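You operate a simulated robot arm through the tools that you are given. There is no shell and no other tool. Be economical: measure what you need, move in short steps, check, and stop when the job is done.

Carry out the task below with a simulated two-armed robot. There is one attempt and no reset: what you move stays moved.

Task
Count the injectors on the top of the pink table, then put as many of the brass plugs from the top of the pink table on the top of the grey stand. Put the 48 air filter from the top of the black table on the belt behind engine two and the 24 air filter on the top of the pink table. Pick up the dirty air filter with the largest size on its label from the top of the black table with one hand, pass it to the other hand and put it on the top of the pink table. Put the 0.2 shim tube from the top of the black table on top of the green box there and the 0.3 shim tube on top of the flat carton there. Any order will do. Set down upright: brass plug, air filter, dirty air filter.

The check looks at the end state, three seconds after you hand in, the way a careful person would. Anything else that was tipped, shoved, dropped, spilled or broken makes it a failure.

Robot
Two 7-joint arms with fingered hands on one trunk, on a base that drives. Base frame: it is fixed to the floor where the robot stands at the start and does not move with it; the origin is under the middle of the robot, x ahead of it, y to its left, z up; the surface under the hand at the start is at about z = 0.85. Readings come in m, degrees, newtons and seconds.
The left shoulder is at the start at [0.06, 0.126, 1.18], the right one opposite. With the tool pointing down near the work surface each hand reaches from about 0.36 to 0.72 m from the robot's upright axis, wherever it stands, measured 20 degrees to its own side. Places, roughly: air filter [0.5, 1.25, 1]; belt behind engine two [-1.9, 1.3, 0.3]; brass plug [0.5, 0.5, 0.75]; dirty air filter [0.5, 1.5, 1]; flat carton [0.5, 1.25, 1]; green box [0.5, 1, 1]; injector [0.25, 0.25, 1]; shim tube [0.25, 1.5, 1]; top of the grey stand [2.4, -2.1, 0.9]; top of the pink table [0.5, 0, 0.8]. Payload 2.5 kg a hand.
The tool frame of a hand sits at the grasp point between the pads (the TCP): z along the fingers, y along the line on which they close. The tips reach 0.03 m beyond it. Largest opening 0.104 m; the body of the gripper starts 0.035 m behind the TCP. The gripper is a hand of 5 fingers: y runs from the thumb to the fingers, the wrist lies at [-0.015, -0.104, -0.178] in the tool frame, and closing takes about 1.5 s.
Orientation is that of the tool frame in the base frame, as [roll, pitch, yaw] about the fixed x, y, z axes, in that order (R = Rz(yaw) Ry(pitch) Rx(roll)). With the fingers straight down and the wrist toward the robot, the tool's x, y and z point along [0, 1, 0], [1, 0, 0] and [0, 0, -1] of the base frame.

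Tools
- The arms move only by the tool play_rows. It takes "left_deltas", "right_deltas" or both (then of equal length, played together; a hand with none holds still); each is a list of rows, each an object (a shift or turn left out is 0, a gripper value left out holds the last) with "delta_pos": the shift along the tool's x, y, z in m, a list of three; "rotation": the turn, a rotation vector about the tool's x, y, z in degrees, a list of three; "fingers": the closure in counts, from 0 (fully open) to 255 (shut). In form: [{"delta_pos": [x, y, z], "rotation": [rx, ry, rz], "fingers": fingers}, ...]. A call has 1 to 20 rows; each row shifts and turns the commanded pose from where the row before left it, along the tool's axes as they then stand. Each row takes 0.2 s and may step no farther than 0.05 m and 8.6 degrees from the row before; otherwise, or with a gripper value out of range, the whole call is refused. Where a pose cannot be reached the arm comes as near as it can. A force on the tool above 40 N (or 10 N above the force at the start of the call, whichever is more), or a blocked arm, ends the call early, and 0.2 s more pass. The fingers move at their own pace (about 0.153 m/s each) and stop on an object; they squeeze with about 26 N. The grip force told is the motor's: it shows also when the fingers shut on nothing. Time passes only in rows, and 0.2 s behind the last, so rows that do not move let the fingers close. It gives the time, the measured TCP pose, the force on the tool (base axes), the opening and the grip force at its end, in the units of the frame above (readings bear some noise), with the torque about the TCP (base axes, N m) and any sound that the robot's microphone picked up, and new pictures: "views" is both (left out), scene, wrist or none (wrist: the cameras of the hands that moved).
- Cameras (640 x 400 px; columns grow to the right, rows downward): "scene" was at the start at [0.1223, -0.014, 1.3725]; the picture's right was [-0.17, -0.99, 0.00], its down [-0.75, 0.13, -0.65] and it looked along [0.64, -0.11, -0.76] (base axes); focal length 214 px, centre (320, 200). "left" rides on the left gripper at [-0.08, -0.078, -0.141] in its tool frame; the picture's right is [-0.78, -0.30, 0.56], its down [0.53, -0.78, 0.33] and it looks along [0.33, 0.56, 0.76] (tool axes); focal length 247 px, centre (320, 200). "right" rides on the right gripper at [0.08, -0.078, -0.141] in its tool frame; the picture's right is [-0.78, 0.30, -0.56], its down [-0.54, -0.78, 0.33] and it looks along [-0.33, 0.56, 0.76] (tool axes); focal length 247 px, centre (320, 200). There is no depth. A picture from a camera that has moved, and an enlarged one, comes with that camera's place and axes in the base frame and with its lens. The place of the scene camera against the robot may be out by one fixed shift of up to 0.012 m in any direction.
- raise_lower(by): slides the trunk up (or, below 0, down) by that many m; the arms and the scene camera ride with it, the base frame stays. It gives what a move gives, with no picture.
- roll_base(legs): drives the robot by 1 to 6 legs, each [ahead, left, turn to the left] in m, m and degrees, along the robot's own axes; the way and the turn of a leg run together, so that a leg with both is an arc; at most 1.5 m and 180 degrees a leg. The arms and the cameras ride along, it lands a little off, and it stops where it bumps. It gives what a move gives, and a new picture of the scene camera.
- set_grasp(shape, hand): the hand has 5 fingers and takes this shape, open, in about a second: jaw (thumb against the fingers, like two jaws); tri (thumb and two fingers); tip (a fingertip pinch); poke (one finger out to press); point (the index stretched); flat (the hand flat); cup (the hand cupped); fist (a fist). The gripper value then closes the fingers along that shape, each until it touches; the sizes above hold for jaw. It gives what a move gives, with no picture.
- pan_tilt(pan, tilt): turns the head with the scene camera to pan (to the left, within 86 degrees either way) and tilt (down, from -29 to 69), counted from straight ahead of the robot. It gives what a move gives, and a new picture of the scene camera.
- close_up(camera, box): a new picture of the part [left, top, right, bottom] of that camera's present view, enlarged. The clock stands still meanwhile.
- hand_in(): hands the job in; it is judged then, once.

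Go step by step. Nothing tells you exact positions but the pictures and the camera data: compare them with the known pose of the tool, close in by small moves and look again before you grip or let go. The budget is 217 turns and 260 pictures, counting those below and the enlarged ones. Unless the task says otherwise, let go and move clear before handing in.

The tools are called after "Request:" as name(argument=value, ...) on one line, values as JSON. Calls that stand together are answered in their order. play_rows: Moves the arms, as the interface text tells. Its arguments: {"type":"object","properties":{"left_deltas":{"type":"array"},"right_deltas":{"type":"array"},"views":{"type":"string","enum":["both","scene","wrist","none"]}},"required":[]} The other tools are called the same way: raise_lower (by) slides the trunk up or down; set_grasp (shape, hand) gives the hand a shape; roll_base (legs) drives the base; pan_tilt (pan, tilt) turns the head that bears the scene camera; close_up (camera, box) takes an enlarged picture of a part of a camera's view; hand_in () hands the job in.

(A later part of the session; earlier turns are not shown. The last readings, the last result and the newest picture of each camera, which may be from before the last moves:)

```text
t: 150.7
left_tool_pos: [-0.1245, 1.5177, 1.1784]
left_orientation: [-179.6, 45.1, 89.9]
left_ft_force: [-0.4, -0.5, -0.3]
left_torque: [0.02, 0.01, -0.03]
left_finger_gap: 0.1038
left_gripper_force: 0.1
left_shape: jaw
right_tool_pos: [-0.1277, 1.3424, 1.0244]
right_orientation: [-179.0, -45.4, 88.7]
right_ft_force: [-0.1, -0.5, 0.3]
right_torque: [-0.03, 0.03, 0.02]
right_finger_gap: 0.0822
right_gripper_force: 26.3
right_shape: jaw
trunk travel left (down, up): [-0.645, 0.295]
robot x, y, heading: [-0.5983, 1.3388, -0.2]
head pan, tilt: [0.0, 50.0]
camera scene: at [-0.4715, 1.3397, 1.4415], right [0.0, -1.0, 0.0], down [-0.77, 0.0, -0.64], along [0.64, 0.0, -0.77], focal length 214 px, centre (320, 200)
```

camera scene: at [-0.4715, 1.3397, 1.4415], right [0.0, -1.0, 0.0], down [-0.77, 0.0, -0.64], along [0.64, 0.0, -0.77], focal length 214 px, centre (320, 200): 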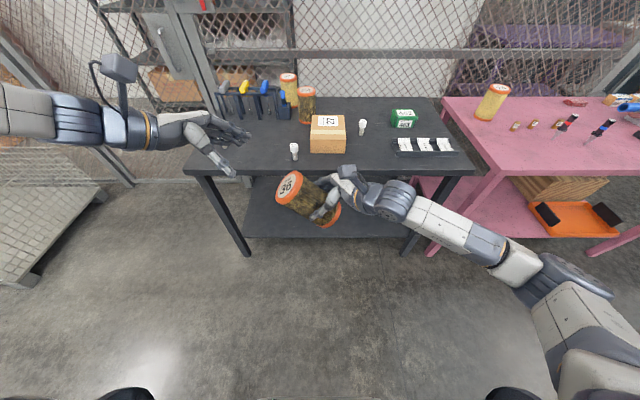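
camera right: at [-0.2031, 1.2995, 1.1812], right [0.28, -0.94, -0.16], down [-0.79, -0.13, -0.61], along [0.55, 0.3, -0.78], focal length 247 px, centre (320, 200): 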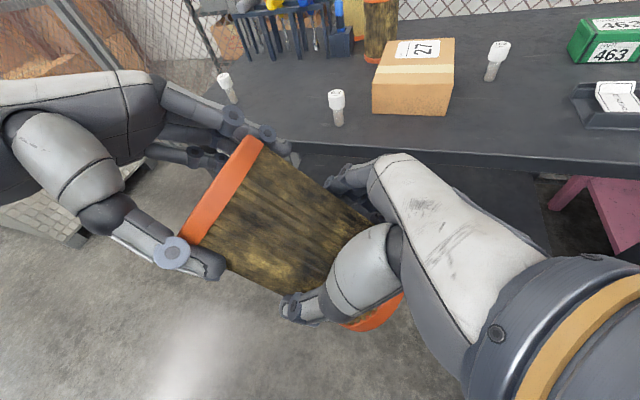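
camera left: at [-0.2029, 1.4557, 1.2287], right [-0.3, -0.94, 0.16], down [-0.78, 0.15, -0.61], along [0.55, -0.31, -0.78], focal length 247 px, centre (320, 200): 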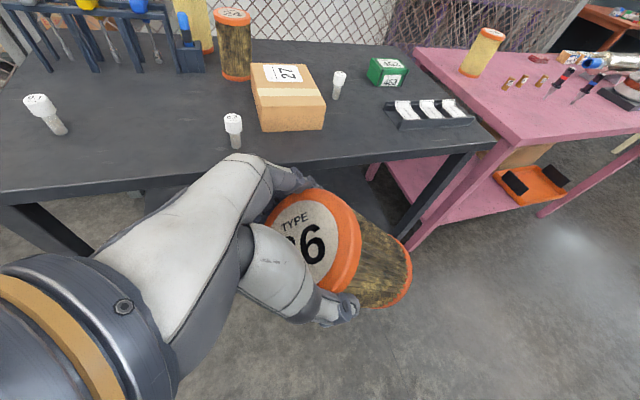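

Handover succeeded. Now move right back to its own side and turn the filter upright to test the placing pose.

Request:
play_rows(left_deltas=[{"rotation": [0, 7.5, 0]}, {"rotation": [0, 7.5, 0]}, {"rotation": [0, 7.5, 0]}, {"rotation": [0, 7.5, 0]}, {"rotation": [0, 7.5, 0]}, {"rotation": [0, 7.6, 0]}, {}, {}, {}, {}, {}, {}, {}], right_deltas=[{"delta_pos": [-0.026, -0.01, -0.026]}, {"delta_pos": [-0.026, -0.01, -0.026]}, {"delta_pos": [-0.026, -0.01, -0.026]}, {"delta_pos": [-0.026, -0.01, -0.026]}, {"delta_pos": [-0.026, -0.01, -0.026]}, {"delta_pos": [-0.026, -0.01, -0.026]}, {"rotation": [0, 7.4, 0]}, {"rotation": [0, 7.4, 0]}, {"rotation": [0, 7.4, 0]}, {"rotation": [0, 7.4, 0]}, {"rotation": [0, 7.4, 0]}, {"rotation": [0, 7.4, 0]}, {}], views="scene")

```text
t: 153.5
left_tool_pos: [-0.1322, 1.6707, 1.136]
left_orientation: [-179.8, 0.8, 88.9]
left_ft_force: [-0.7, -0.6, 0.2]
left_torque: [-0.01, 0.0, -0.02]
left_finger_gap: 0.1038
left_gripper_force: 0.1
left_shape: jaw
left hand out of reach, approached as far as the arm can: row 3, 4, 5, 6
right_tool_pos: [-0.1886, 1.1338, 1.0229]
right_orientation: [-167.6, -87.0, 78.5]
right_ft_force: [0.7, -0.3, -2.7]
right_torque: [-0.1, 0.03, -0.01]
right_finger_gap: 0.0818
right_gripper_force: 26.1
right_shape: jaw
right hand out of reach, approached as far as the arm can: row 7
trunk travel left (down, up): [-0.645, 0.295]
robot x, y, heading: [-0.5912, 1.338, -0.2]
head pan, tilt: [0.0, 50.0]
camera scene: at [-0.4717, 1.3395, 1.4415], right [0.0, -1.0, 0.0], down [-0.77, 0.0, -0.64], along [0.64, 0.0, -0.77], focal length 214 px, centre (320, 200)
```

scene: 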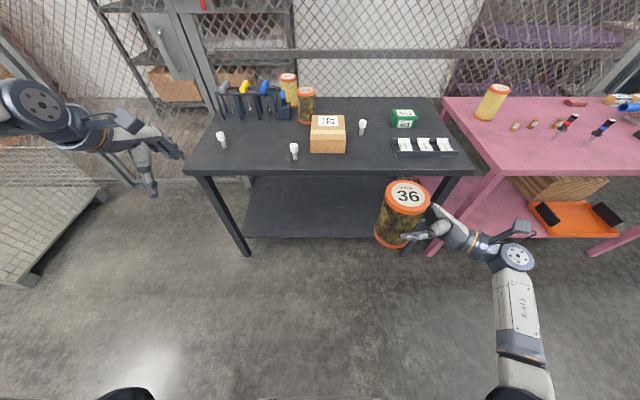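

The upright pose works. I try yawing the hand forward a bit so that the wrist stays clear of the table edge when placing.

Request:
play_rows(right_deltas=[{"delta_pos": [0, 0.03, 0], "rotation": [0, 3, 0]}, {"delta_pos": [0, 0.03, 0], "rotation": [-6, 0, 0]}, {"rotation": [-8, 0, 0]}, {"rotation": [-8, 0, 0]}, {}, {}], views="both")

```text
t: 154.9
left_tool_pos: [-0.1327, 1.6716, 1.1367]
left_orientation: [-179.8, 0.9, 88.9]
left_ft_force: [0.2, -0.6, 0.4]
left_torque: [0.0, -0.02, 0.0]
left_finger_gap: 0.1038
left_gripper_force: 0.0
left_shape: jaw
right_tool_pos: [-0.1287, 1.1347, 1.0219]
right_orientation: [-117.9, -89.4, 6.7]
right_ft_force: [0.7, 0.2, -3.0]
right_torque: [-0.08, 0.02, -0.03]
right_finger_gap: 0.0821
right_gripper_force: 25.3
right_shape: jaw
trunk travel left (down, up): [-0.645, 0.295]
robot x, y, heading: [-0.5964, 1.3402, 0.0]
head pan, tilt: [0.0, 50.0]
camera scene: at [-0.4717, 1.3396, 1.4415], right [0.0, -1.0, 0.0], down [-0.77, 0.0, -0.64], along [0.64, 0.0, -0.77], focal length 214 px, centre (320, 200)
camera right: at [-0.2504, 1.0308, 1.1041], right [0.07, -0.63, -0.78], down [-0.61, 0.59, -0.53], along [0.79, 0.51, -0.34], focal length 247 px, centre (320, 200)
```

scene: 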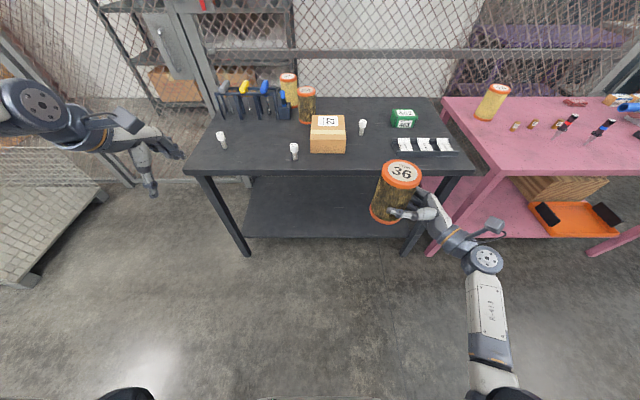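
right: 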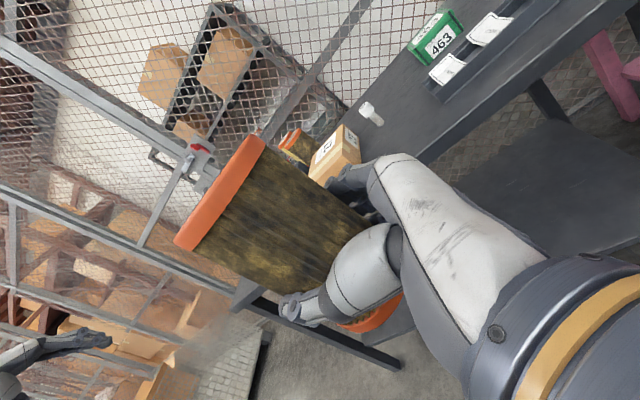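

Good pose. Driving to the pink table so the filter is over free space near (0.29, 0.47).

Request:
roll_base(legs=[[0, -0.675, 0], [0.4, 0, 0]])

Request:
close_up(camera="right", box=[0, 0, 640, 400])

```text
t: 160.7
left_tool_pos: [0.2698, 1.0034, 1.1363]
left_orientation: [-179.9, 0.9, 89.0]
left_ft_force: [0.2, 0.6, -0.1]
left_torque: [0.01, -0.01, 0.02]
left_finger_gap: 0.1039
left_gripper_force: 0.0
left_shape: jaw
right_tool_pos: [0.2766, 0.4664, 1.0225]
right_orientation: [-121.3, -89.2, 10.5]
right_ft_force: [-0.2, -0.9, -2.6]
right_torque: [-0.04, 0.04, 0.03]
right_finger_gap: 0.082
right_gripper_force: 25.9
right_shape: jaw
trunk travel left (down, up): [-0.645, 0.295]
robot x, y, heading: [-0.1942, 0.6713, 0.1]
head pan, tilt: [0.0, 50.0]
camera scene: at [-0.0671, 0.6706, 1.4414], right [0.0, -1.0, 0.0], down [-0.77, 0.0, -0.64], along [0.64, 0.0, -0.77], focal length 214 px, centre (320, 200)
```

scene: 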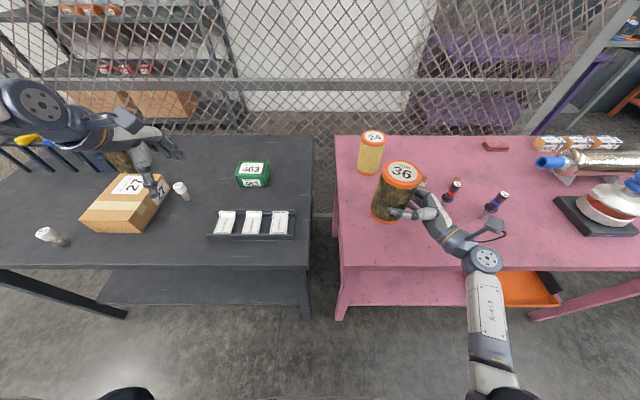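

```text
1.00 times, centred on (320, 200) of right (not enlarged: the box is as wide or as high as the picture)
camera zoom: at [0.1553, 0.3626, 1.104], right [0.07, -0.63, -0.78], down [-0.61, 0.59, -0.53], along [0.79, 0.51, -0.34], focal length 247 px, centre (320, 200)
```

zoom: 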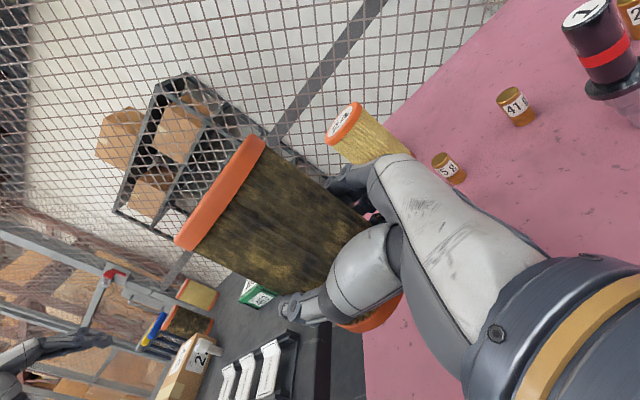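

Request:
raise_lower(by=-0.085)

Request:
close_up(camera="scene", box=[320, 120, 560, 300])

```text
t: 161.9
left_tool_pos: [0.2695, 1.003, 1.0523]
left_orientation: [-179.7, 1.0, 89.0]
left_ft_force: [-0.2, -0.8, 0.4]
left_torque: [0.0, 0.02, 0.01]
left_finger_gap: 0.104
left_gripper_force: 0.0
left_shape: jaw
right_tool_pos: [0.2762, 0.4665, 0.9375]
right_orientation: [-120.4, -89.3, 9.5]
right_ft_force: [-0.3, -0.1, -2.6]
right_torque: [-0.05, 0.03, -0.02]
right_finger_gap: 0.0821
right_gripper_force: 26.2
right_shape: jaw
trunk travel left (down, up): [-0.56, 0.38]
robot x, y, heading: [-0.1864, 0.6719, 0.3]
head pan, tilt: [0.0, 50.0]
```

```text
2.22 times, centred on (440, 210) of scene
camera zoom: at [-0.0677, 0.6706, 1.3565], right [0.0, -1.0, 0.0], down [-0.77, 0.0, -0.64], along [0.64, 0.0, -0.77], focal length 477 px, centre (53, 178)
```

zoom: 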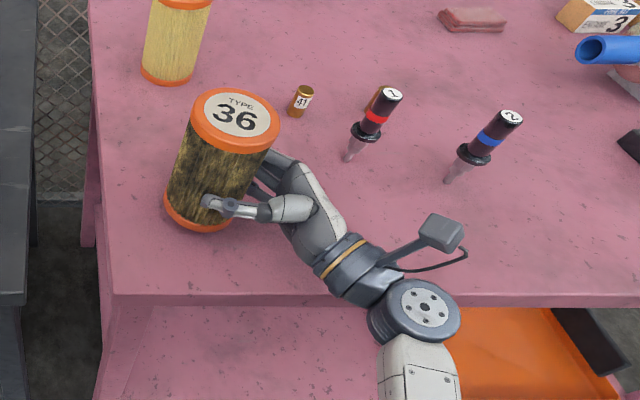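

Request:
play_rows(right_deltas=[{"delta_pos": [-0.008, 0, 0]}, {"delta_pos": [-0.005, 0, 0]}, {"delta_pos": [-0.003, 0, 0]}, {}], views="none")

```text
t: 162.9
left_tool_pos: [0.2698, 1.0041, 1.0515]
left_orientation: [-179.8, 1.0, 89.1]
left_ft_force: [0.1, -0.6, 0.8]
left_torque: [0.03, -0.03, -0.01]
left_finger_gap: 0.1036
left_gripper_force: 0.1
left_shape: jaw
right_tool_pos: [0.2753, 0.4657, 0.9214]
right_orientation: [-120.2, -89.2, 9.3]
right_ft_force: [0.0, 0.1, -3.0]
right_torque: [-0.07, 0.04, 0.0]
right_finger_gap: 0.082
right_gripper_force: 26.1
right_shape: jaw
trunk travel left (down, up): [-0.56, 0.38]
robot x, y, heading: [-0.1891, 0.6721, 0.2]
head pan, tilt: [0.0, 50.0]
```

Request:
play_rows(right_deltas=[{"delta_pos": [-0.003, 0, 0]}, {"delta_pos": [-0.003, 0, 0]}, {}], views="none")

```text
t: 163.7
left_tool_pos: [0.2683, 1.0038, 1.0517]
left_orientation: [-179.9, 0.9, 89.0]
left_ft_force: [-0.2, 0.6, 0.0]
left_torque: [-0.02, -0.01, 0.01]
left_finger_gap: 0.104
left_gripper_force: 0.1
left_shape: jaw
right_tool_pos: [0.276, 0.4653, 0.9157]
right_orientation: [-123.7, -89.3, 12.8]
right_ft_force: [0.8, 1.0, -2.0]
right_torque: [-0.06, 0.04, 0.0]
right_finger_gap: 0.0818
right_gripper_force: 25.8
right_shape: jaw
trunk travel left (down, up): [-0.56, 0.38]
robot x, y, heading: [-0.1898, 0.6727, 0.3]
head pan, tilt: [0.0, 50.0]
```

Request:
play_rows(right_deltas=[{"delta_pos": [-0.003, 0, 0]}, {}], views="none")

Request:
play_rows(right_deltas=[{"delta_pos": [-0.003, 0, 0]}, {}], views="wrist")

```text
t: 164.3
left_tool_pos: [0.2705, 1.0031, 1.0516]
left_orientation: [-179.9, 0.9, 89.1]
left_ft_force: [-0.1, 1.3, 0.5]
left_torque: [-0.04, 0.03, -0.02]
left_finger_gap: 0.1039
left_gripper_force: 0.0
left_shape: jaw
right_tool_pos: [0.2755, 0.465, 0.9151]
right_orientation: [-129.0, -89.2, 18.1]
right_ft_force: [-1.4, 0.5, -3.0]
right_torque: [-0.07, -0.02, 0.0]
right_finger_gap: 0.0819
right_gripper_force: 26.4
right_shape: jaw
right hand out of reach, approached as far as the arm can: row 1
trunk travel left (down, up): [-0.56, 0.38]
robot x, y, heading: [-0.1872, 0.6707, 0.4]
head pan, tilt: [0.0, 50.0]
```

```text
t: 164.9
left_tool_pos: [0.2692, 1.0034, 1.0517]
left_orientation: [-179.8, 1.0, 89.0]
left_ft_force: [-0.1, -0.3, -0.5]
left_torque: [0.02, -0.03, 0.03]
left_finger_gap: 0.1037
left_gripper_force: 0.1
left_shape: jaw
right_tool_pos: [0.2768, 0.4653, 0.9155]
right_orientation: [-125.5, -89.2, 14.6]
right_ft_force: [0.8, -0.4, -3.1]
right_torque: [-0.08, 0.02, -0.03]
right_finger_gap: 0.0819
right_gripper_force: 26.6
right_shape: jaw
trunk travel left (down, up): [-0.56, 0.38]
robot x, y, heading: [-0.1906, 0.6744, 0.3]
head pan, tilt: [0.0, 50.0]
camera right: at [0.1548, 0.3627, 0.9973], right [0.07, -0.63, -0.78], down [-0.61, 0.59, -0.53], along [0.79, 0.51, -0.35], focal length 247 px, centre (320, 200)
```

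right: 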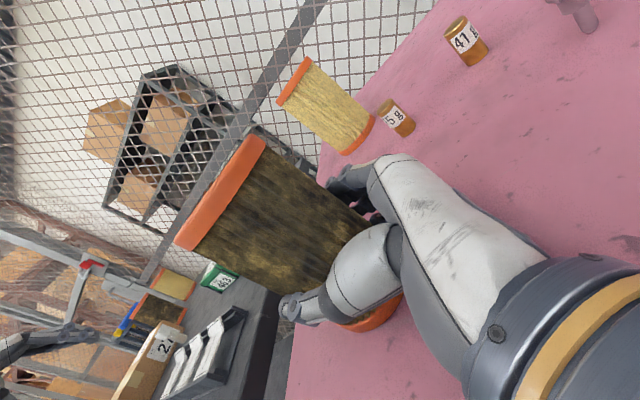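

The arm is at its lower limit; use small trunk steps to touch down.

Request:
raise_lower(by=-0.003)

Request:
raise_lower(by=-0.003)

```text
t: 165.4
left_tool_pos: [0.2687, 1.0037, 1.0479]
left_orientation: [-179.9, 0.9, 89.0]
left_ft_force: [0.0, 0.9, 0.4]
left_torque: [-0.02, 0.01, 0.0]
left_finger_gap: 0.1038
left_gripper_force: 0.0
left_shape: jaw
right_tool_pos: [0.2763, 0.4662, 0.9138]
right_orientation: [-123.3, -89.5, 12.2]
right_ft_force: [0.0, 1.2, 1.3]
right_torque: [-0.1, -0.11, 0.05]
right_finger_gap: 0.082
right_gripper_force: 25.4
right_shape: jaw
trunk travel left (down, up): [-0.557, 0.383]
robot x, y, heading: [-0.1916, 0.6717, 0.3]
head pan, tilt: [0.0, 50.0]
```

```text
t: 166.0
left_tool_pos: [0.269, 1.0044, 1.0461]
left_orientation: [-179.9, 0.9, 89.0]
left_ft_force: [0.8, -0.6, 0.6]
left_torque: [0.04, 0.0, 0.03]
left_finger_gap: 0.1035
left_gripper_force: 0.1
left_shape: jaw
right_tool_pos: [0.2757, 0.4667, 0.9127]
right_orientation: [-120.6, -89.5, 9.6]
right_ft_force: [0.7, 1.9, 9.0]
right_torque: [-0.01, -0.39, 0.04]
right_finger_gap: 0.0819
right_gripper_force: 26.0
right_shape: jaw
trunk travel left (down, up): [-0.554, 0.386]
robot x, y, heading: [-0.1915, 0.6686, 0.1]
head pan, tilt: [0.0, 50.0]
```

Touched down. Release and withdraw backwards.

Request:
play_rows(right_deltas=[{"fingers": 0}, {}, {}, {}, {}, {}, {}, {"delta_pos": [0, 0, -0.03]}, {"delta_pos": [0, 0, -0.03]}, {"delta_pos": [0, 0, -0.04]}, {"delta_pos": [0.03, 0, -0.02]}, {}], views="both")

```text
t: 168.6
left_tool_pos: [0.2695, 1.0043, 1.0464]
left_orientation: [-179.8, 0.9, 89.0]
left_ft_force: [-0.3, 0.2, 0.2]
left_torque: [0.0, 0.02, 0.02]
left_finger_gap: 0.1036
left_gripper_force: 0.2
left_shape: jaw
right_tool_pos: [0.2653, 0.4397, 0.9395]
right_orientation: [-122.3, -89.3, 11.3]
right_ft_force: [0.0, -0.5, 0.0]
right_torque: [-0.02, -0.03, 0.04]
right_finger_gap: 0.1038
right_gripper_force: 0.0
right_shape: jaw
right hand out of reach, approached as far as the arm can: row 8, 9, 10
trunk travel left (down, up): [-0.554, 0.386]
robot x, y, heading: [-0.19, 0.6715, 0.3]
head pan, tilt: [0.0, 50.0]
camera scene: at [-0.0678, 0.6708, 1.3505], right [0.0, -1.0, 0.0], down [-0.77, 0.0, -0.64], along [0.64, 0.0, -0.77], focal length 214 px, centre (320, 200)
camera right: at [0.1442, 0.3355, 1.0219], right [0.07, -0.63, -0.78], down [-0.61, 0.59, -0.53], along [0.79, 0.51, -0.34], focal length 247 px, centre (320, 200)
```

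scene: 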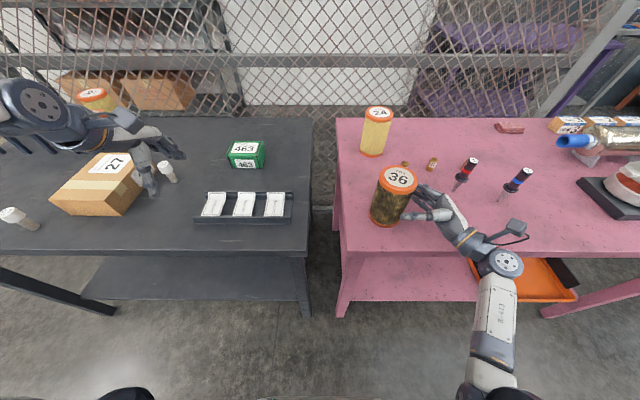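
right: 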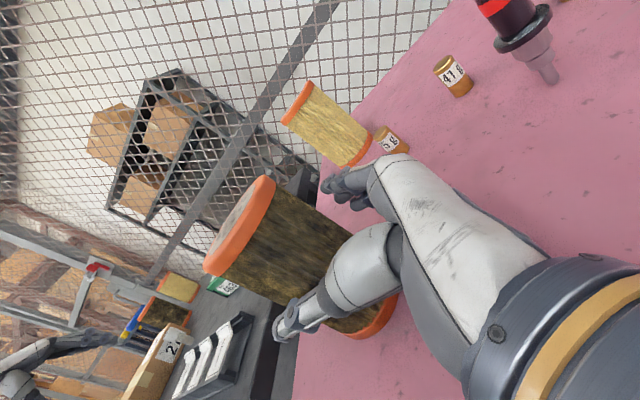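

Filter stands upright. I withdraw by moving the base along the hand's axis.

Request:
roll_base(legs=[[-0.06, -0.13, 0]])

```text
t: 169.9
left_tool_pos: [0.21, 0.8758, 1.0466]
left_orientation: [-179.9, 1.0, 88.9]
left_ft_force: [0.3, 0.4, 0.4]
left_torque: [0.01, 0.02, -0.05]
left_finger_gap: 0.1039
left_gripper_force: 0.0
left_shape: jaw
right_tool_pos: [0.2055, 0.3101, 0.9398]
right_orientation: [-112.6, -89.3, 1.6]
right_ft_force: [0.2, -1.0, 0.9]
right_torque: [0.01, 0.01, -0.01]
right_finger_gap: 0.1037
right_gripper_force: 0.0
right_shape: jaw
trunk travel left (down, up): [-0.554, 0.386]
robot x, y, heading: [-0.2502, 0.5437, 0.1]
head pan, tilt: [0.0, 50.0]
camera scene: at [-0.1275, 0.5416, 1.3506], right [0.0, -1.0, 0.0], down [-0.77, 0.0, -0.64], along [0.64, 0.0, -0.77], focal length 214 px, centre (320, 200)
```

scene: 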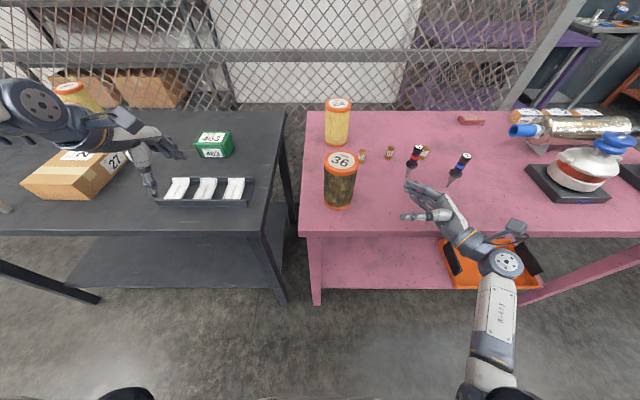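

Dirty 36 stands on the pink table. Backing off and restoring the right hand to pointing down.

Request:
roll_base(legs=[[-0.25, 0, 0]])

Request:
raise_lower(by=0.1)

Request:
play_rows(right_deltas=[{"rotation": [8, 0, 0], "delta_pos": [0.02, 0, 0]}, {"rotation": [8, 0, 0], "delta_pos": [0.02, 0, 0]}, {"rotation": [8, 0, 0], "delta_pos": [0.02, 0, 0]}, {"rotation": [0, -8, 0]}, {"rotation": [0, -8, 0]}, {"rotation": [0, -8, 0]}, {"rotation": [0, -8, 0]}, {"rotation": [0, -8, 0]}, {"rotation": [0, -8, 0]}, {"rotation": [0, -8, 0]}, {"rotation": [0, -8, 0]}, {"rotation": [0, -8, 0]}, {"rotation": [0, -8, 0]}, {"rotation": [0, -8, 0]}, {}, {}], views="none")

Request:
roll_base(legs=[[0, 0.7, 0], [0.35, 0, 0]])

```text
t: 171.7
left_tool_pos: [-0.0411, 0.875, 1.0444]
left_orientation: [-179.8, 0.9, 89.1]
left_ft_force: [-0.8, -0.2, 0.4]
left_torque: [0.03, 0.02, -0.03]
left_finger_gap: 0.1038
left_gripper_force: 0.0
left_shape: jaw
right_tool_pos: [-0.0443, 0.3102, 0.9396]
right_orientation: [-127.1, -89.3, 16.3]
right_ft_force: [-0.4, 0.8, -0.5]
right_torque: [-0.04, -0.01, 0.0]
right_finger_gap: 0.1037
right_gripper_force: 0.0
right_shape: jaw
trunk travel left (down, up): [-0.554, 0.386]
robot x, y, heading: [-0.4981, 0.5416, 0.3]
head pan, tilt: [0.0, 50.0]
camera scene: at [-0.3779, 0.5415, 1.3506], right [0.01, -1.0, 0.0], down [-0.77, 0.0, -0.64], along [0.64, 0.0, -0.77], focal length 214 px, centre (320, 200)
```

scene: 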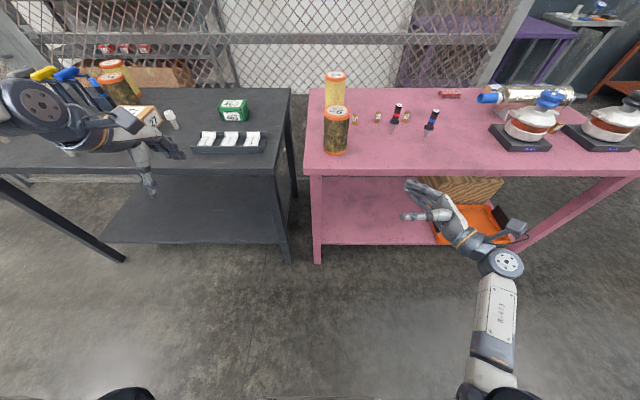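

```text
t: 173.1
left_tool_pos: [-0.0399, 0.875, 1.1455]
left_orientation: [-179.9, 0.9, 89.1]
left_ft_force: [0.0, -0.1, -0.6]
left_torque: [0.0, 0.03, -0.01]
left_finger_gap: 0.1037
left_gripper_force: 0.0
left_shape: jaw
right_tool_pos: [-0.0436, 0.3112, 1.0398]
right_orientation: [-124.1, -89.3, 13.4]
right_ft_force: [0.9, -0.6, 0.1]
right_torque: [0.01, 0.0, 0.0]
right_finger_gap: 0.1038
right_gripper_force: 0.0
right_shape: jaw
trunk travel left (down, up): [-0.654, 0.286]
robot x, y, heading: [-0.5, 0.5448, 0.4]
head pan, tilt: [0.0, 50.0]
```

```text
t: 176.5
left_tool_pos: [-0.0411, 0.8757, 1.1447]
left_orientation: [-179.8, 0.9, 89.1]
left_ft_force: [0.1, -0.5, 0.2]
left_torque: [0.01, 0.0, -0.01]
left_finger_gap: 0.1039
left_gripper_force: 0.0
left_shape: jaw
right_tool_pos: [-0.0435, 0.3099, 1.1001]
right_orientation: [-179.3, -1.8, 93.2]
right_ft_force: [-0.3, -0.4, -0.3]
right_torque: [-0.01, 0.0, -0.04]
right_finger_gap: 0.1037
right_gripper_force: 0.0
right_shape: jaw
trunk travel left (down, up): [-0.654, 0.286]
robot x, y, heading: [-0.503, 0.5403, 0.3]
head pan, tilt: [0.0, 50.0]
```

```text
t: 182.1
left_tool_pos: [0.3017, 1.5697, 1.1452]
left_orientation: [-179.8, 0.9, 88.9]
left_ft_force: [-0.1, 0.3, 0.7]
left_torque: [0.02, 0.01, -0.03]
left_finger_gap: 0.1038
left_gripper_force: 0.1
left_shape: jaw
right_tool_pos: [0.298, 1.0067, 1.0996]
right_orientation: [-179.2, -2.0, 93.0]
right_ft_force: [0.2, 1.0, 0.0]
right_torque: [0.05, 0.01, 0.0]
right_finger_gap: 0.1037
right_gripper_force: 0.1
right_shape: jaw
trunk travel left (down, up): [-0.654, 0.286]
robot x, y, heading: [-0.1581, 1.2405, 0.2]
head pan, tilt: [0.0, 50.0]
camera scene: at [-0.0353, 1.2371, 1.4505], right [0.0, -1.0, 0.0], down [-0.77, 0.0, -0.64], along [0.64, 0.0, -0.77], focal length 214 px, centre (320, 200)
```

scene: 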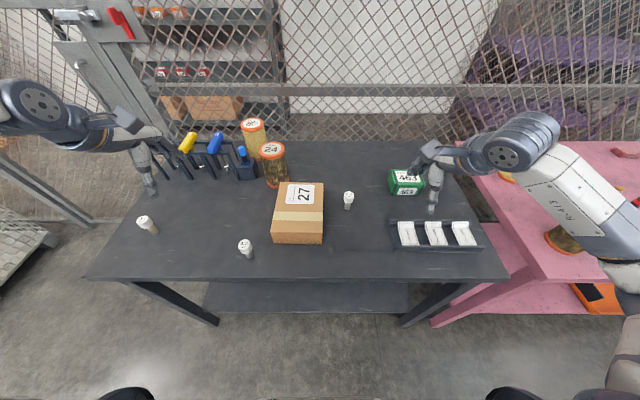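

Moving left hand above the 0.3 tube near (0.24,1.44).

Request:
play_rows(left_deltas=[{"delta_pos": [-0.043, -0.02, 0]}, {"delta_pos": [-0.043, -0.02, 0]}, {"delta_pos": [-0.043, -0.02, 0], "rotation": [0, 1, 0]}, {}, {}], views="wrist")

Request:
close_up(camera="scene", box=[200, 160, 360, 270])

```text
t: 183.5
left_tool_pos: [0.2374, 1.5639, 1.1007]
left_orientation: [-174.8, 1.7, 88.0]
left_ft_force: [0.1, 0.0, -0.3]
left_torque: [-0.01, -0.03, -0.01]
left_finger_gap: 0.1039
left_gripper_force: 0.1
left_shape: jaw
left hand out of reach, approached as far as the arm can: row 1, 2, 3
right_tool_pos: [0.2985, 1.0058, 1.0995]
right_orientation: [-179.2, -1.9, 92.9]
right_ft_force: [-0.1, -0.1, -0.4]
right_torque: [-0.01, 0.01, -0.01]
right_finger_gap: 0.1035
right_gripper_force: 0.0
right_shape: jaw
trunk travel left (down, up): [-0.654, 0.286]
robot x, y, heading: [-0.1581, 1.2387, 0.4]
head pan, tilt: [0.0, 50.0]
stopped in row 5 (left hand): the arm was blocked; the commanded pose is now the measured one
camera left: at [0.1706, 1.4894, 1.2503], right [-0.37, -0.78, -0.5], down [-0.79, 0.55, -0.28], along [0.5, 0.29, -0.82], focal length 247 px, centre (320, 200)
```

left: 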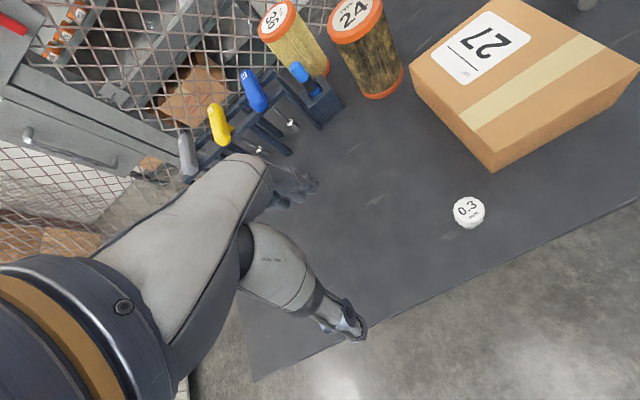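

```text
3.64 times, centred on (280, 215) of scene
camera zoom: at [-0.0357, 1.2371, 1.4505], right [0.0, -1.0, 0.0], down [-0.77, 0.0, -0.64], along [0.64, 0.0, -0.77], focal length 780 px, centre (466, 146)
```

zoom: 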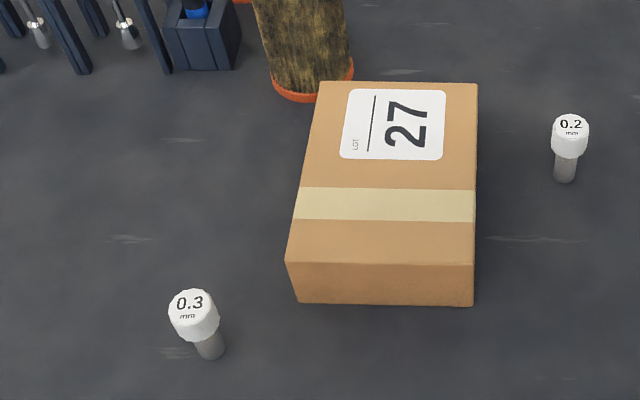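

Left arm got into an awkward posture. I raise it and move it forward to unjam.

Request:
play_rows(left_deltas=[{"delta_pos": [0, 0, -0.04]}, {"delta_pos": [0, 0.01, -0.04]}, {"delta_pos": [0, 0.03, -0.03], "rotation": [-5, 0, 0]}, {"delta_pos": [0, 0.04, 0], "rotation": [0, -1.7, 0]}, {"delta_pos": [-0.02, 0.04, 0]}, {"delta_pos": [-0.04, 0.02, 0]}, {"delta_pos": [-0.04, 0, 0]}, {}], views="scene")

```text
t: 185.3
left_tool_pos: [0.3827, 1.5553, 1.2039]
left_orientation: [179.7, 3.6, 87.9]
left_ft_force: [-0.5, -0.5, -0.1]
left_torque: [0.0, 0.0, 0.02]
left_finger_gap: 0.104
left_gripper_force: 0.0
left_shape: jaw
left hand out of reach, approached as far as the arm can: row 5, 6, 7
right_tool_pos: [0.2988, 1.0064, 1.1012]
right_orientation: [-179.3, -1.9, 93.0]
right_ft_force: [-0.7, 0.0, 0.7]
right_torque: [0.0, 0.01, 0.01]
right_finger_gap: 0.1038
right_gripper_force: 0.0
right_shape: jaw
trunk travel left (down, up): [-0.654, 0.286]
robot x, y, heading: [-0.1614, 1.2396, -0.1]
head pan, tilt: [0.0, 50.0]
camera scene: at [-0.0358, 1.2371, 1.4505], right [0.0, -1.0, 0.0], down [-0.77, 0.0, -0.64], along [0.64, 0.0, -0.77], focal length 214 px, centre (320, 200)
```

scene: 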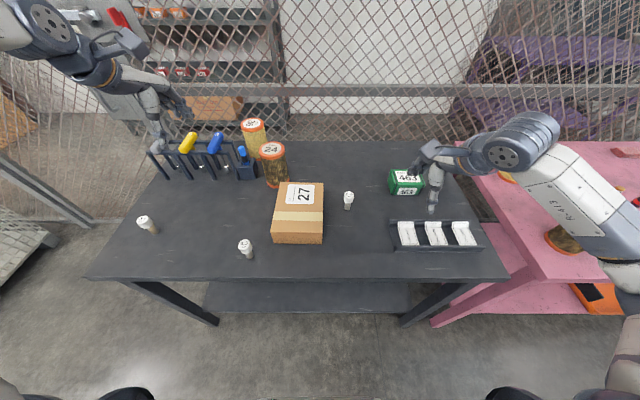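

Request:
roll_base(legs=[[-0.35, 0, 0]])

Request:
play_rows(left_deltas=[{"rotation": [0, -7.5, 0]}, {"rotation": [0, -7.5, 0]}, {"rotation": [0, -7.5, 0]}, {"rotation": [0, -7.5, 0]}, {"rotation": [0, -7.5, 0]}, {"rotation": [0, -7.5, 0]}, {"delta_pos": [-0.011, -0.0115, 0.037]}, {"delta_pos": [-0.011, -0.0115, 0.037]}, {"delta_pos": [-0.011, -0.0115, 0.037]}, {"delta_pos": [-0.011, -0.0115, 0.037]}, {"delta_pos": [-0.011, -0.0115, 0.037]}, {"delta_pos": [-0.011, -0.0115, 0.037]}, {"delta_pos": [-0.011, -0.0115, 0.037]}, {}], views="none")

```text
t: 187.6
left_tool_pos: [0.0348, 1.5547, 1.2054]
left_orientation: [179.7, 3.7, 87.9]
left_ft_force: [-0.5, -0.6, 0.0]
left_torque: [0.01, -0.02, 0.0]
left_finger_gap: 0.1037
left_gripper_force: 0.2
left_shape: jaw
right_tool_pos: [-0.0493, 1.004, 1.1001]
right_orientation: [-179.3, -1.9, 93.1]
right_ft_force: [0.0, -0.8, 0.5]
right_torque: [0.01, -0.02, -0.02]
right_finger_gap: 0.104
right_gripper_force: 0.1
right_shape: jaw
trunk travel left (down, up): [-0.654, 0.286]
robot x, y, heading: [-0.501, 1.2354, 0.0]
head pan, tilt: [0.0, 50.0]
camera scene: at [-0.3835, 1.2359, 1.4506], right [0.0, -1.0, 0.0], down [-0.77, 0.0, -0.64], along [0.64, 0.0, -0.77], focal length 214 px, centre (320, 200)
```

scene: 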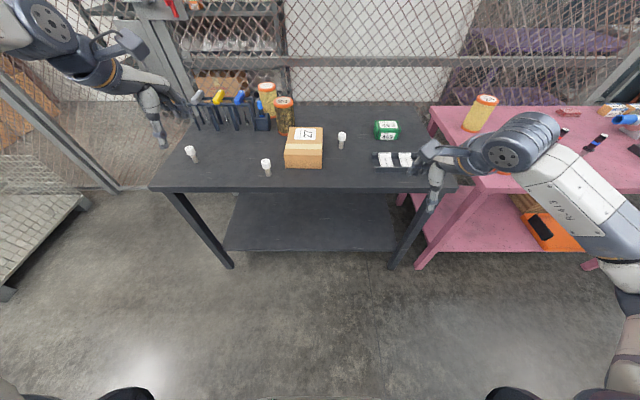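

```text
t: 190.6
left_tool_pos: [-0.055, 1.3116, 1.0918]
left_orientation: [179.6, 48.7, 87.7]
left_ft_force: [0.2, 0.1, -0.4]
left_torque: [-0.01, 0.0, 0.01]
left_finger_gap: 0.1036
left_gripper_force: 0.0
left_shape: jaw
right_tool_pos: [-0.0478, 1.0042, 1.1]
right_orientation: [-179.3, -1.9, 93.1]
right_ft_force: [-0.4, -0.5, -0.5]
right_torque: [0.02, -0.03, 0.01]
right_finger_gap: 0.1035
right_gripper_force: 0.1
right_shape: jaw
trunk travel left (down, up): [-0.654, 0.286]
robot x, y, heading: [-0.5043, 1.2364, 0.2]
head pan, tilt: [0.0, 50.0]
```

Now rotate the left hand back to pointing down.

Request:
play_rows(left_deltas=[{"rotation": [0, 8.1, 0]}, {"rotation": [0, 8.1, 0]}, {"rotation": [0, 8.1, 0]}, {"rotation": [0, 8.1, 0]}, {"rotation": [0, 8.1, 0]}, {"rotation": [0, 8.1, 0]}, {"delta_pos": [0.04, 0, 0]}, {"delta_pos": [0.04, 0, 0]}, {"delta_pos": [0.04, 0, 0]}, {}], views="scene")

```text
t: 192.8
left_tool_pos: [-0.0485, 1.4334, 1.0901]
left_orientation: [179.8, 0.1, 87.9]
left_ft_force: [0.7, -0.8, -0.2]
left_torque: [-0.01, -0.03, 0.03]
left_finger_gap: 0.1035
left_gripper_force: 0.1
left_shape: jaw
right_tool_pos: [-0.0472, 1.0039, 1.1007]
right_orientation: [-179.3, -1.9, 93.1]
right_ft_force: [0.6, 0.2, -0.9]
right_torque: [0.01, 0.0, 0.01]
right_finger_gap: 0.1039
right_gripper_force: 0.1
right_shape: jaw
trunk travel left (down, up): [-0.654, 0.286]
robot x, y, heading: [-0.5074, 1.235, 0.3]
head pan, tilt: [0.0, 50.0]
camera scene: at [-0.3827, 1.2354, 1.4505], right [0.0, -1.0, 0.0], down [-0.77, 0.0, -0.64], along [0.64, 0.0, -0.77], focal length 214 px, centre (320, 200)
```

scene: 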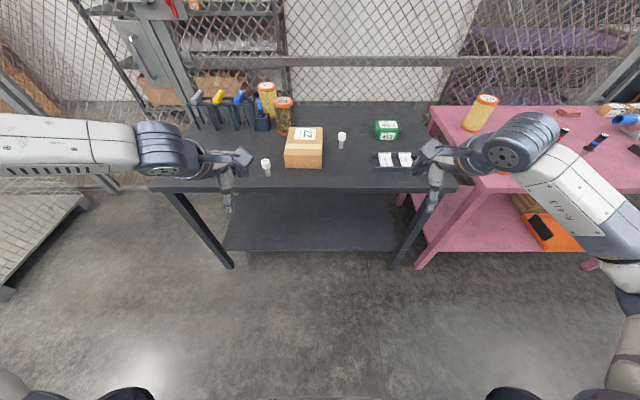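

Left posture restored. Drive forward so that it's above the 0.3 tube.

Request:
roll_base(legs=[[0.29, 0.01, -0.2]])

Request:
close_up(camera="left", box=[0, 0, 640, 400])

```text
t: 194.8
left_tool_pos: [0.2408, 1.441, 1.0908]
left_orientation: [179.9, 0.0, 87.5]
left_ft_force: [-0.7, -1.3, 0.4]
left_torque: [-0.03, 0.03, 0.01]
left_finger_gap: 0.1036
left_gripper_force: 0.2
left_shape: jaw
right_tool_pos: [0.2376, 1.012, 1.0992]
right_orientation: [-179.2, -1.9, 92.7]
right_ft_force: [0.7, -0.4, -0.4]
right_torque: [0.03, -0.01, 0.05]
right_finger_gap: 0.1036
right_gripper_force: 0.1
right_shape: jaw
trunk travel left (down, up): [-0.654, 0.286]
robot x, y, heading: [-0.2178, 1.2457, -0.3]
head pan, tilt: [0.0, 50.0]
camera scene: at [-0.0947, 1.2455, 1.4505], right [0.0, -1.0, 0.0], down [-0.77, 0.0, -0.64], along [0.64, 0.0, -0.77], focal length 214 px, centre (320, 200)
```

scene: 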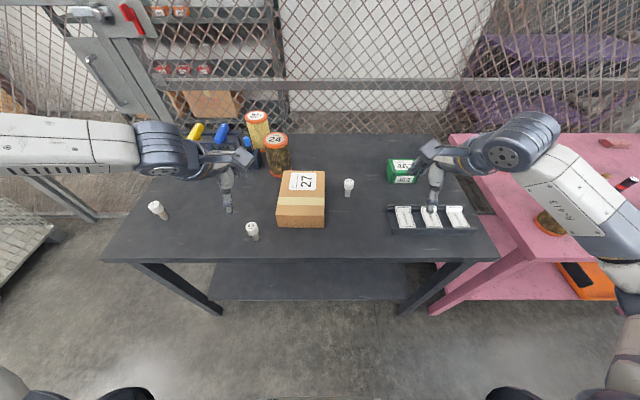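

```text
1.00 times, centred on (320, 200) of left (not enlarged: the box is as wide or as high as the picture)
camera zoom: at [0.1598, 1.3637, 1.2311], right [-0.33, -0.76, -0.56], down [-0.75, 0.57, -0.34], along [0.57, 0.31, -0.76], focal length 247 px, centre (320, 200)
```

zoom: 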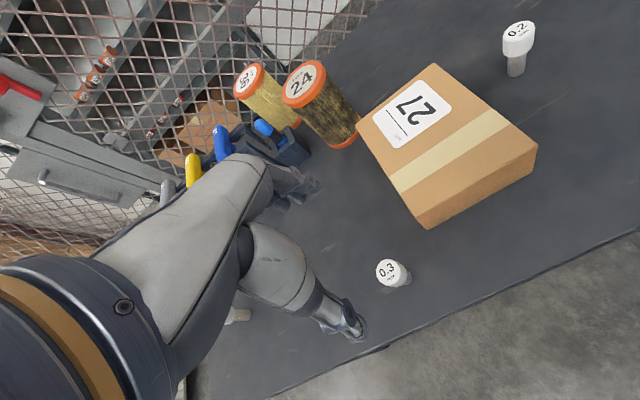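

Request:
play_rows(left_deltas=[{"delta_pos": [0.003, -0.003, 0.04]}, {"delta_pos": [0, 0, 0.04]}, {"delta_pos": [0, 0, 0.03]}, {}], views="wrist")

Request:
close_up(camera="left", box=[280, 180, 440, 340])

```text
t: 195.8
left_tool_pos: [0.238, 1.4433, 0.9796]
left_orientation: [179.7, 0.0, 87.5]
left_ft_force: [0.7, -0.4, 0.4]
left_torque: [0.01, 0.01, 0.03]
left_finger_gap: 0.1038
left_gripper_force: 0.0
left_shape: jaw
right_tool_pos: [0.237, 1.0126, 1.0999]
right_orientation: [-179.3, -1.9, 92.6]
right_ft_force: [0.4, 1.2, 0.0]
right_torque: [0.0, -0.01, 0.0]
right_finger_gap: 0.1037
right_gripper_force: 0.1
right_shape: jaw
trunk travel left (down, up): [-0.654, 0.286]
robot x, y, heading: [-0.215, 1.248, -0.0]
head pan, tilt: [0.0, 50.0]
camera left: at [0.1568, 1.3667, 1.1206], right [-0.33, -0.76, -0.56], down [-0.75, 0.57, -0.34], along [0.57, 0.31, -0.76], focal length 247 px, centre (320, 200)
```

left: 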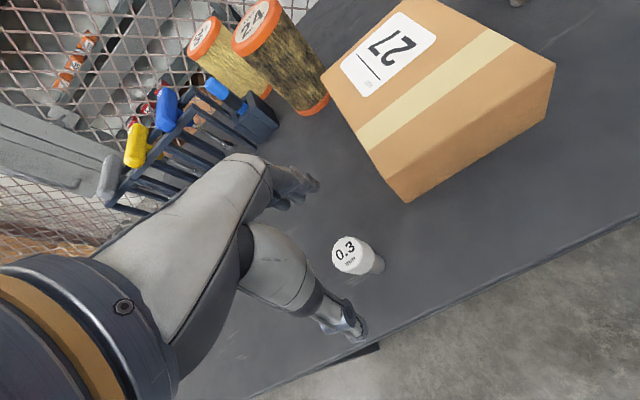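

```text
2.50 times, centred on (360, 260) of left
camera zoom: at [0.1568, 1.3667, 1.1206], right [-0.33, -0.76, -0.56], down [-0.75, 0.57, -0.34], along [0.57, 0.31, -0.76], focal length 617 px, centre (220, 50)
```

zoom: 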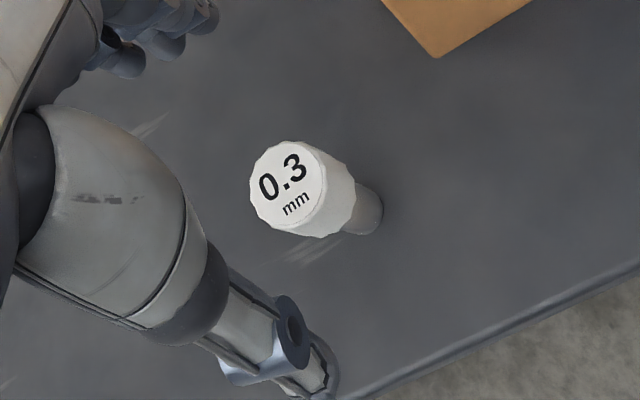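

Request:
play_rows(left_deltas=[{"delta_pos": [0, -0.001, 0.035]}, {"delta_pos": [0, 0, 0.03]}, {}, {"fingers": 255}, {}, {}, {}, {}, {}, {}, {}, {}], views="wrist")

```text
t: 198.4
left_tool_pos: [0.2335, 1.4476, 0.9273]
left_orientation: [179.6, 0.1, 87.5]
left_ft_force: [0.4, 0.6, 0.9]
left_torque: [0.01, -0.02, 0.0]
left_finger_gap: 0.0237
left_gripper_force: 25.9
left_shape: jaw
left hand out of reach, approached as far as the arm can: row 2
right_tool_pos: [0.2382, 1.0116, 1.101]
right_orientation: [-179.3, -1.9, 92.7]
right_ft_force: [-0.1, 0.7, -0.3]
right_torque: [-0.01, 0.0, 0.01]
right_finger_gap: 0.1035
right_gripper_force: 0.1
right_shape: jaw
trunk travel left (down, up): [-0.654, 0.286]
robot x, y, heading: [-0.22, 1.244, -0.1]
head pan, tilt: [0.0, 50.0]
camera left: at [0.1529, 1.3719, 1.0676], right [-0.33, -0.76, -0.56], down [-0.75, 0.57, -0.34], along [0.57, 0.31, -0.76], focal length 247 px, centre (320, 200)
```

left: 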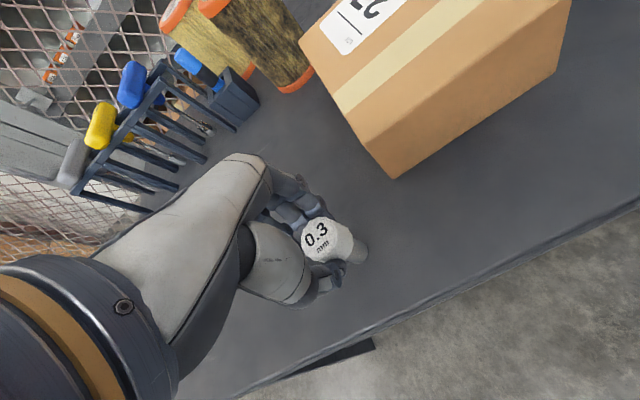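

Gripped the cap. Lift, then use the base to bring it over the carton.

Request:
play_rows(left_deltas=[{"delta_pos": [0, 0, -0.03]}, {"delta_pos": [0, 0, -0.04]}, {"delta_pos": [0, 0, -0.04]}, {"delta_pos": [0, 0, -0.04]}, {}], views="none")

Request:
roll_base(legs=[[0.15, -0.142, 0]])

Request:
close_up(camera="left", box=[0, 0, 640, 400])

```text
t: 199.6
left_tool_pos: [0.2323, 1.4494, 1.077]
left_orientation: [179.8, 0.1, 87.4]
left_ft_force: [0.5, -0.8, -0.4]
left_torque: [0.0, 0.0, -0.03]
left_finger_gap: 0.0234
left_gripper_force: 25.9
left_shape: jaw
right_tool_pos: [0.2369, 1.0133, 1.1005]
right_orientation: [-179.3, -1.9, 92.7]
right_ft_force: [-0.6, 0.0, -0.3]
right_torque: [-0.01, -0.03, 0.0]
right_finger_gap: 0.1038
right_gripper_force: 0.0
right_shape: jaw
trunk travel left (down, up): [-0.654, 0.286]
robot x, y, heading: [-0.2207, 1.2447, 0.2]
head pan, tilt: [0.0, 50.0]
```

```text
t: 201.2
left_tool_pos: [0.3818, 1.3085, 1.0771]
left_orientation: [179.8, 0.1, 87.8]
left_ft_force: [0.0, -0.5, 0.3]
left_torque: [0.03, 0.01, 0.01]
left_finger_gap: 0.0233
left_gripper_force: 25.5
left_shape: jaw
right_tool_pos: [0.3872, 0.871, 1.0995]
right_orientation: [-179.3, -1.9, 92.8]
right_ft_force: [0.0, -0.1, -0.9]
right_torque: [0.03, 0.01, -0.01]
right_finger_gap: 0.1036
right_gripper_force: 0.0
right_shape: jaw
trunk travel left (down, up): [-0.654, 0.286]
robot x, y, heading: [-0.0702, 1.1063, -0.2]
head pan, tilt: [0.0, 50.0]
camera scene: at [0.0544, 1.1037, 1.4505], right [0.0, -1.0, 0.0], down [-0.77, 0.0, -0.64], along [0.64, 0.0, -0.77], focal length 214 px, centre (320, 200)
```

scene: 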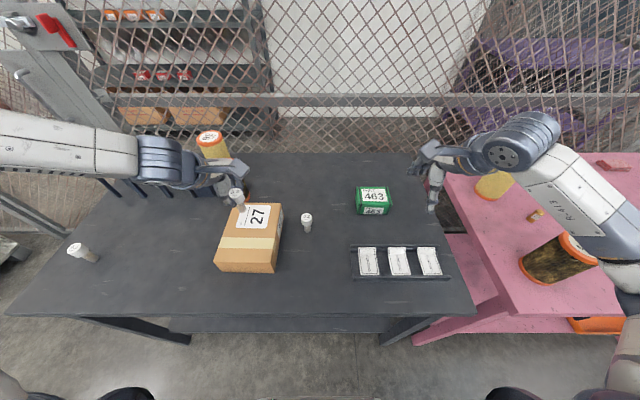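

```text
1.00 times, centred on (320, 200) of left (not enlarged: the box is as wide or as high as the picture)
camera zoom: at [0.301, 1.2312, 1.2169], right [-0.33, -0.76, -0.56], down [-0.75, 0.57, -0.34], along [0.57, 0.31, -0.76], focal length 247 px, centre (320, 200)
```

zoom: 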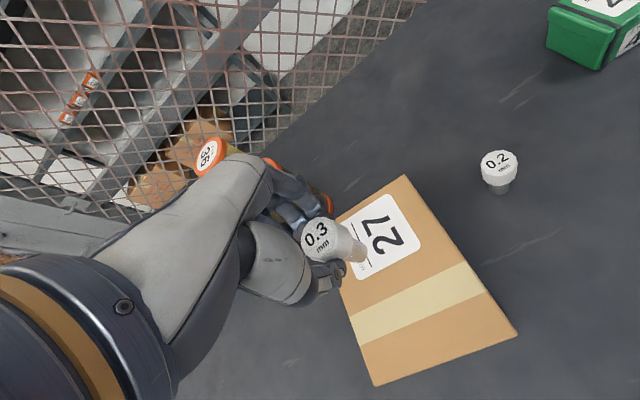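

Over the carton's middle. Lower gently.

Request:
play_rows(left_deltas=[{"delta_pos": [0, 0, 0.04]}, {"delta_pos": [0, 0, 0.03]}, {"delta_pos": [0, 0, 0.006]}, {}], views="none")

Request:
play_rows(left_deltas=[{"delta_pos": [0, 0, 0.003]}, {"delta_pos": [0, 0, 0.003]}, {}], views="wrist")

```text
t: 202.2
left_tool_pos: [0.3829, 1.3083, 1.0005]
left_orientation: [179.6, 0.1, 87.6]
left_ft_force: [0.4, -0.4, -0.7]
left_torque: [0.02, -0.02, -0.02]
left_finger_gap: 0.0235
left_gripper_force: 26.1
left_shape: jaw
right_tool_pos: [0.3873, 0.8716, 1.0999]
right_orientation: [-179.3, -1.9, 92.8]
right_ft_force: [-0.3, 0.1, 0.3]
right_torque: [0.0, -0.01, 0.0]
right_finger_gap: 0.1037
right_gripper_force: 0.0
right_shape: jaw
trunk travel left (down, up): [-0.654, 0.286]
robot x, y, heading: [-0.0703, 1.105, 0.1]
head pan, tilt: [0.0, 50.0]
```

```text
t: 203.0
left_tool_pos: [0.3821, 1.3076, 0.9953]
left_orientation: [179.5, 0.1, 87.7]
left_ft_force: [0.4, 1.1, 6.8]
left_torque: [0.0, 0.05, -0.01]
left_finger_gap: 0.024
left_gripper_force: 26.2
left_shape: jaw
right_tool_pos: [0.3871, 0.8711, 1.1006]
right_orientation: [-179.2, -1.9, 92.8]
right_ft_force: [0.6, -0.1, 0.0]
right_torque: [-0.01, 0.02, -0.02]
right_finger_gap: 0.1037
right_gripper_force: 0.0
right_shape: jaw
trunk travel left (down, up): [-0.654, 0.286]
robot x, y, heading: [-0.0702, 1.1071, -0.1]
head pan, tilt: [0.0, 50.0]
camera left: at [0.3011, 1.2312, 1.1358], right [-0.32, -0.76, -0.56], down [-0.75, 0.57, -0.34], along [0.57, 0.31, -0.76], focal length 247 px, centre (320, 200)
```

left: 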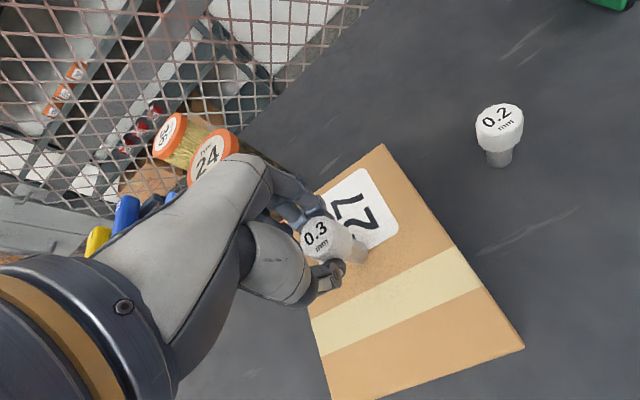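

Contact at the expected height. Release slowly and rise.

Request:
play_rows(left_deltas=[{"delta_pos": [0, 0, -0.001], "fingers": 220}, {"fingers": 190}, {"fingers": 150}, {"fingers": 80}, {"fingers": 0}, {}, {}, {"delta_pos": [0, 0, -0.02]}, {"delta_pos": [0, 0, -0.04]}, {"delta_pos": [0, 0, -0.04]}, {"delta_pos": [0, 0, -0.04]}, {}], views="wrist")

Request:
close_up(camera="scene", box=[180, 150, 400, 290])

```text
t: 205.6
left_tool_pos: [0.382, 1.3076, 1.1357]
left_orientation: [179.6, 0.1, 87.6]
left_ft_force: [-0.4, -0.7, 0.3]
left_torque: [0.03, -0.01, 0.04]
left_finger_gap: 0.1037
left_gripper_force: 0.1
left_shape: jaw
right_tool_pos: [0.3871, 0.8706, 1.1007]
right_orientation: [-179.3, -1.8, 92.8]
right_ft_force: [-0.7, -0.5, 0.3]
right_torque: [-0.04, 0.03, 0.0]
right_finger_gap: 0.1035
right_gripper_force: 0.2
right_shape: jaw
trunk travel left (down, up): [-0.654, 0.286]
robot x, y, heading: [-0.0693, 1.1094, -0.0]
head pan, tilt: [0.0, 50.0]
camera left: at [0.301, 1.2317, 1.2762], right [-0.33, -0.76, -0.56], down [-0.75, 0.57, -0.34], along [0.57, 0.31, -0.76], focal length 247 px, centre (320, 200)
```

left: 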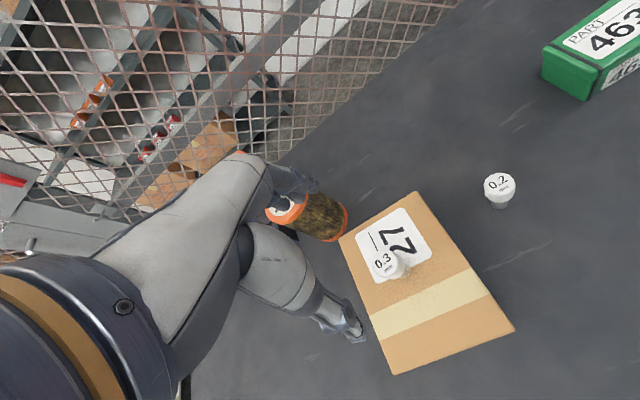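

```text
2.86 times, centred on (290, 220) of scene
camera zoom: at [0.054, 1.1043, 1.4505], right [0.0, -1.0, 0.0], down [-0.77, 0.0, -0.64], along [0.64, 0.0, -0.77], focal length 613 px, centre (406, 143)
```

zoom: 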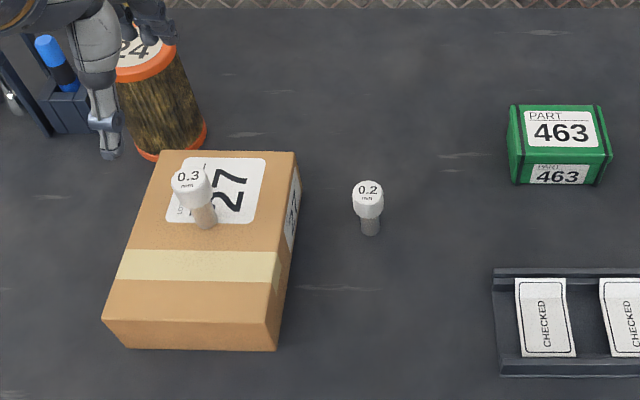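

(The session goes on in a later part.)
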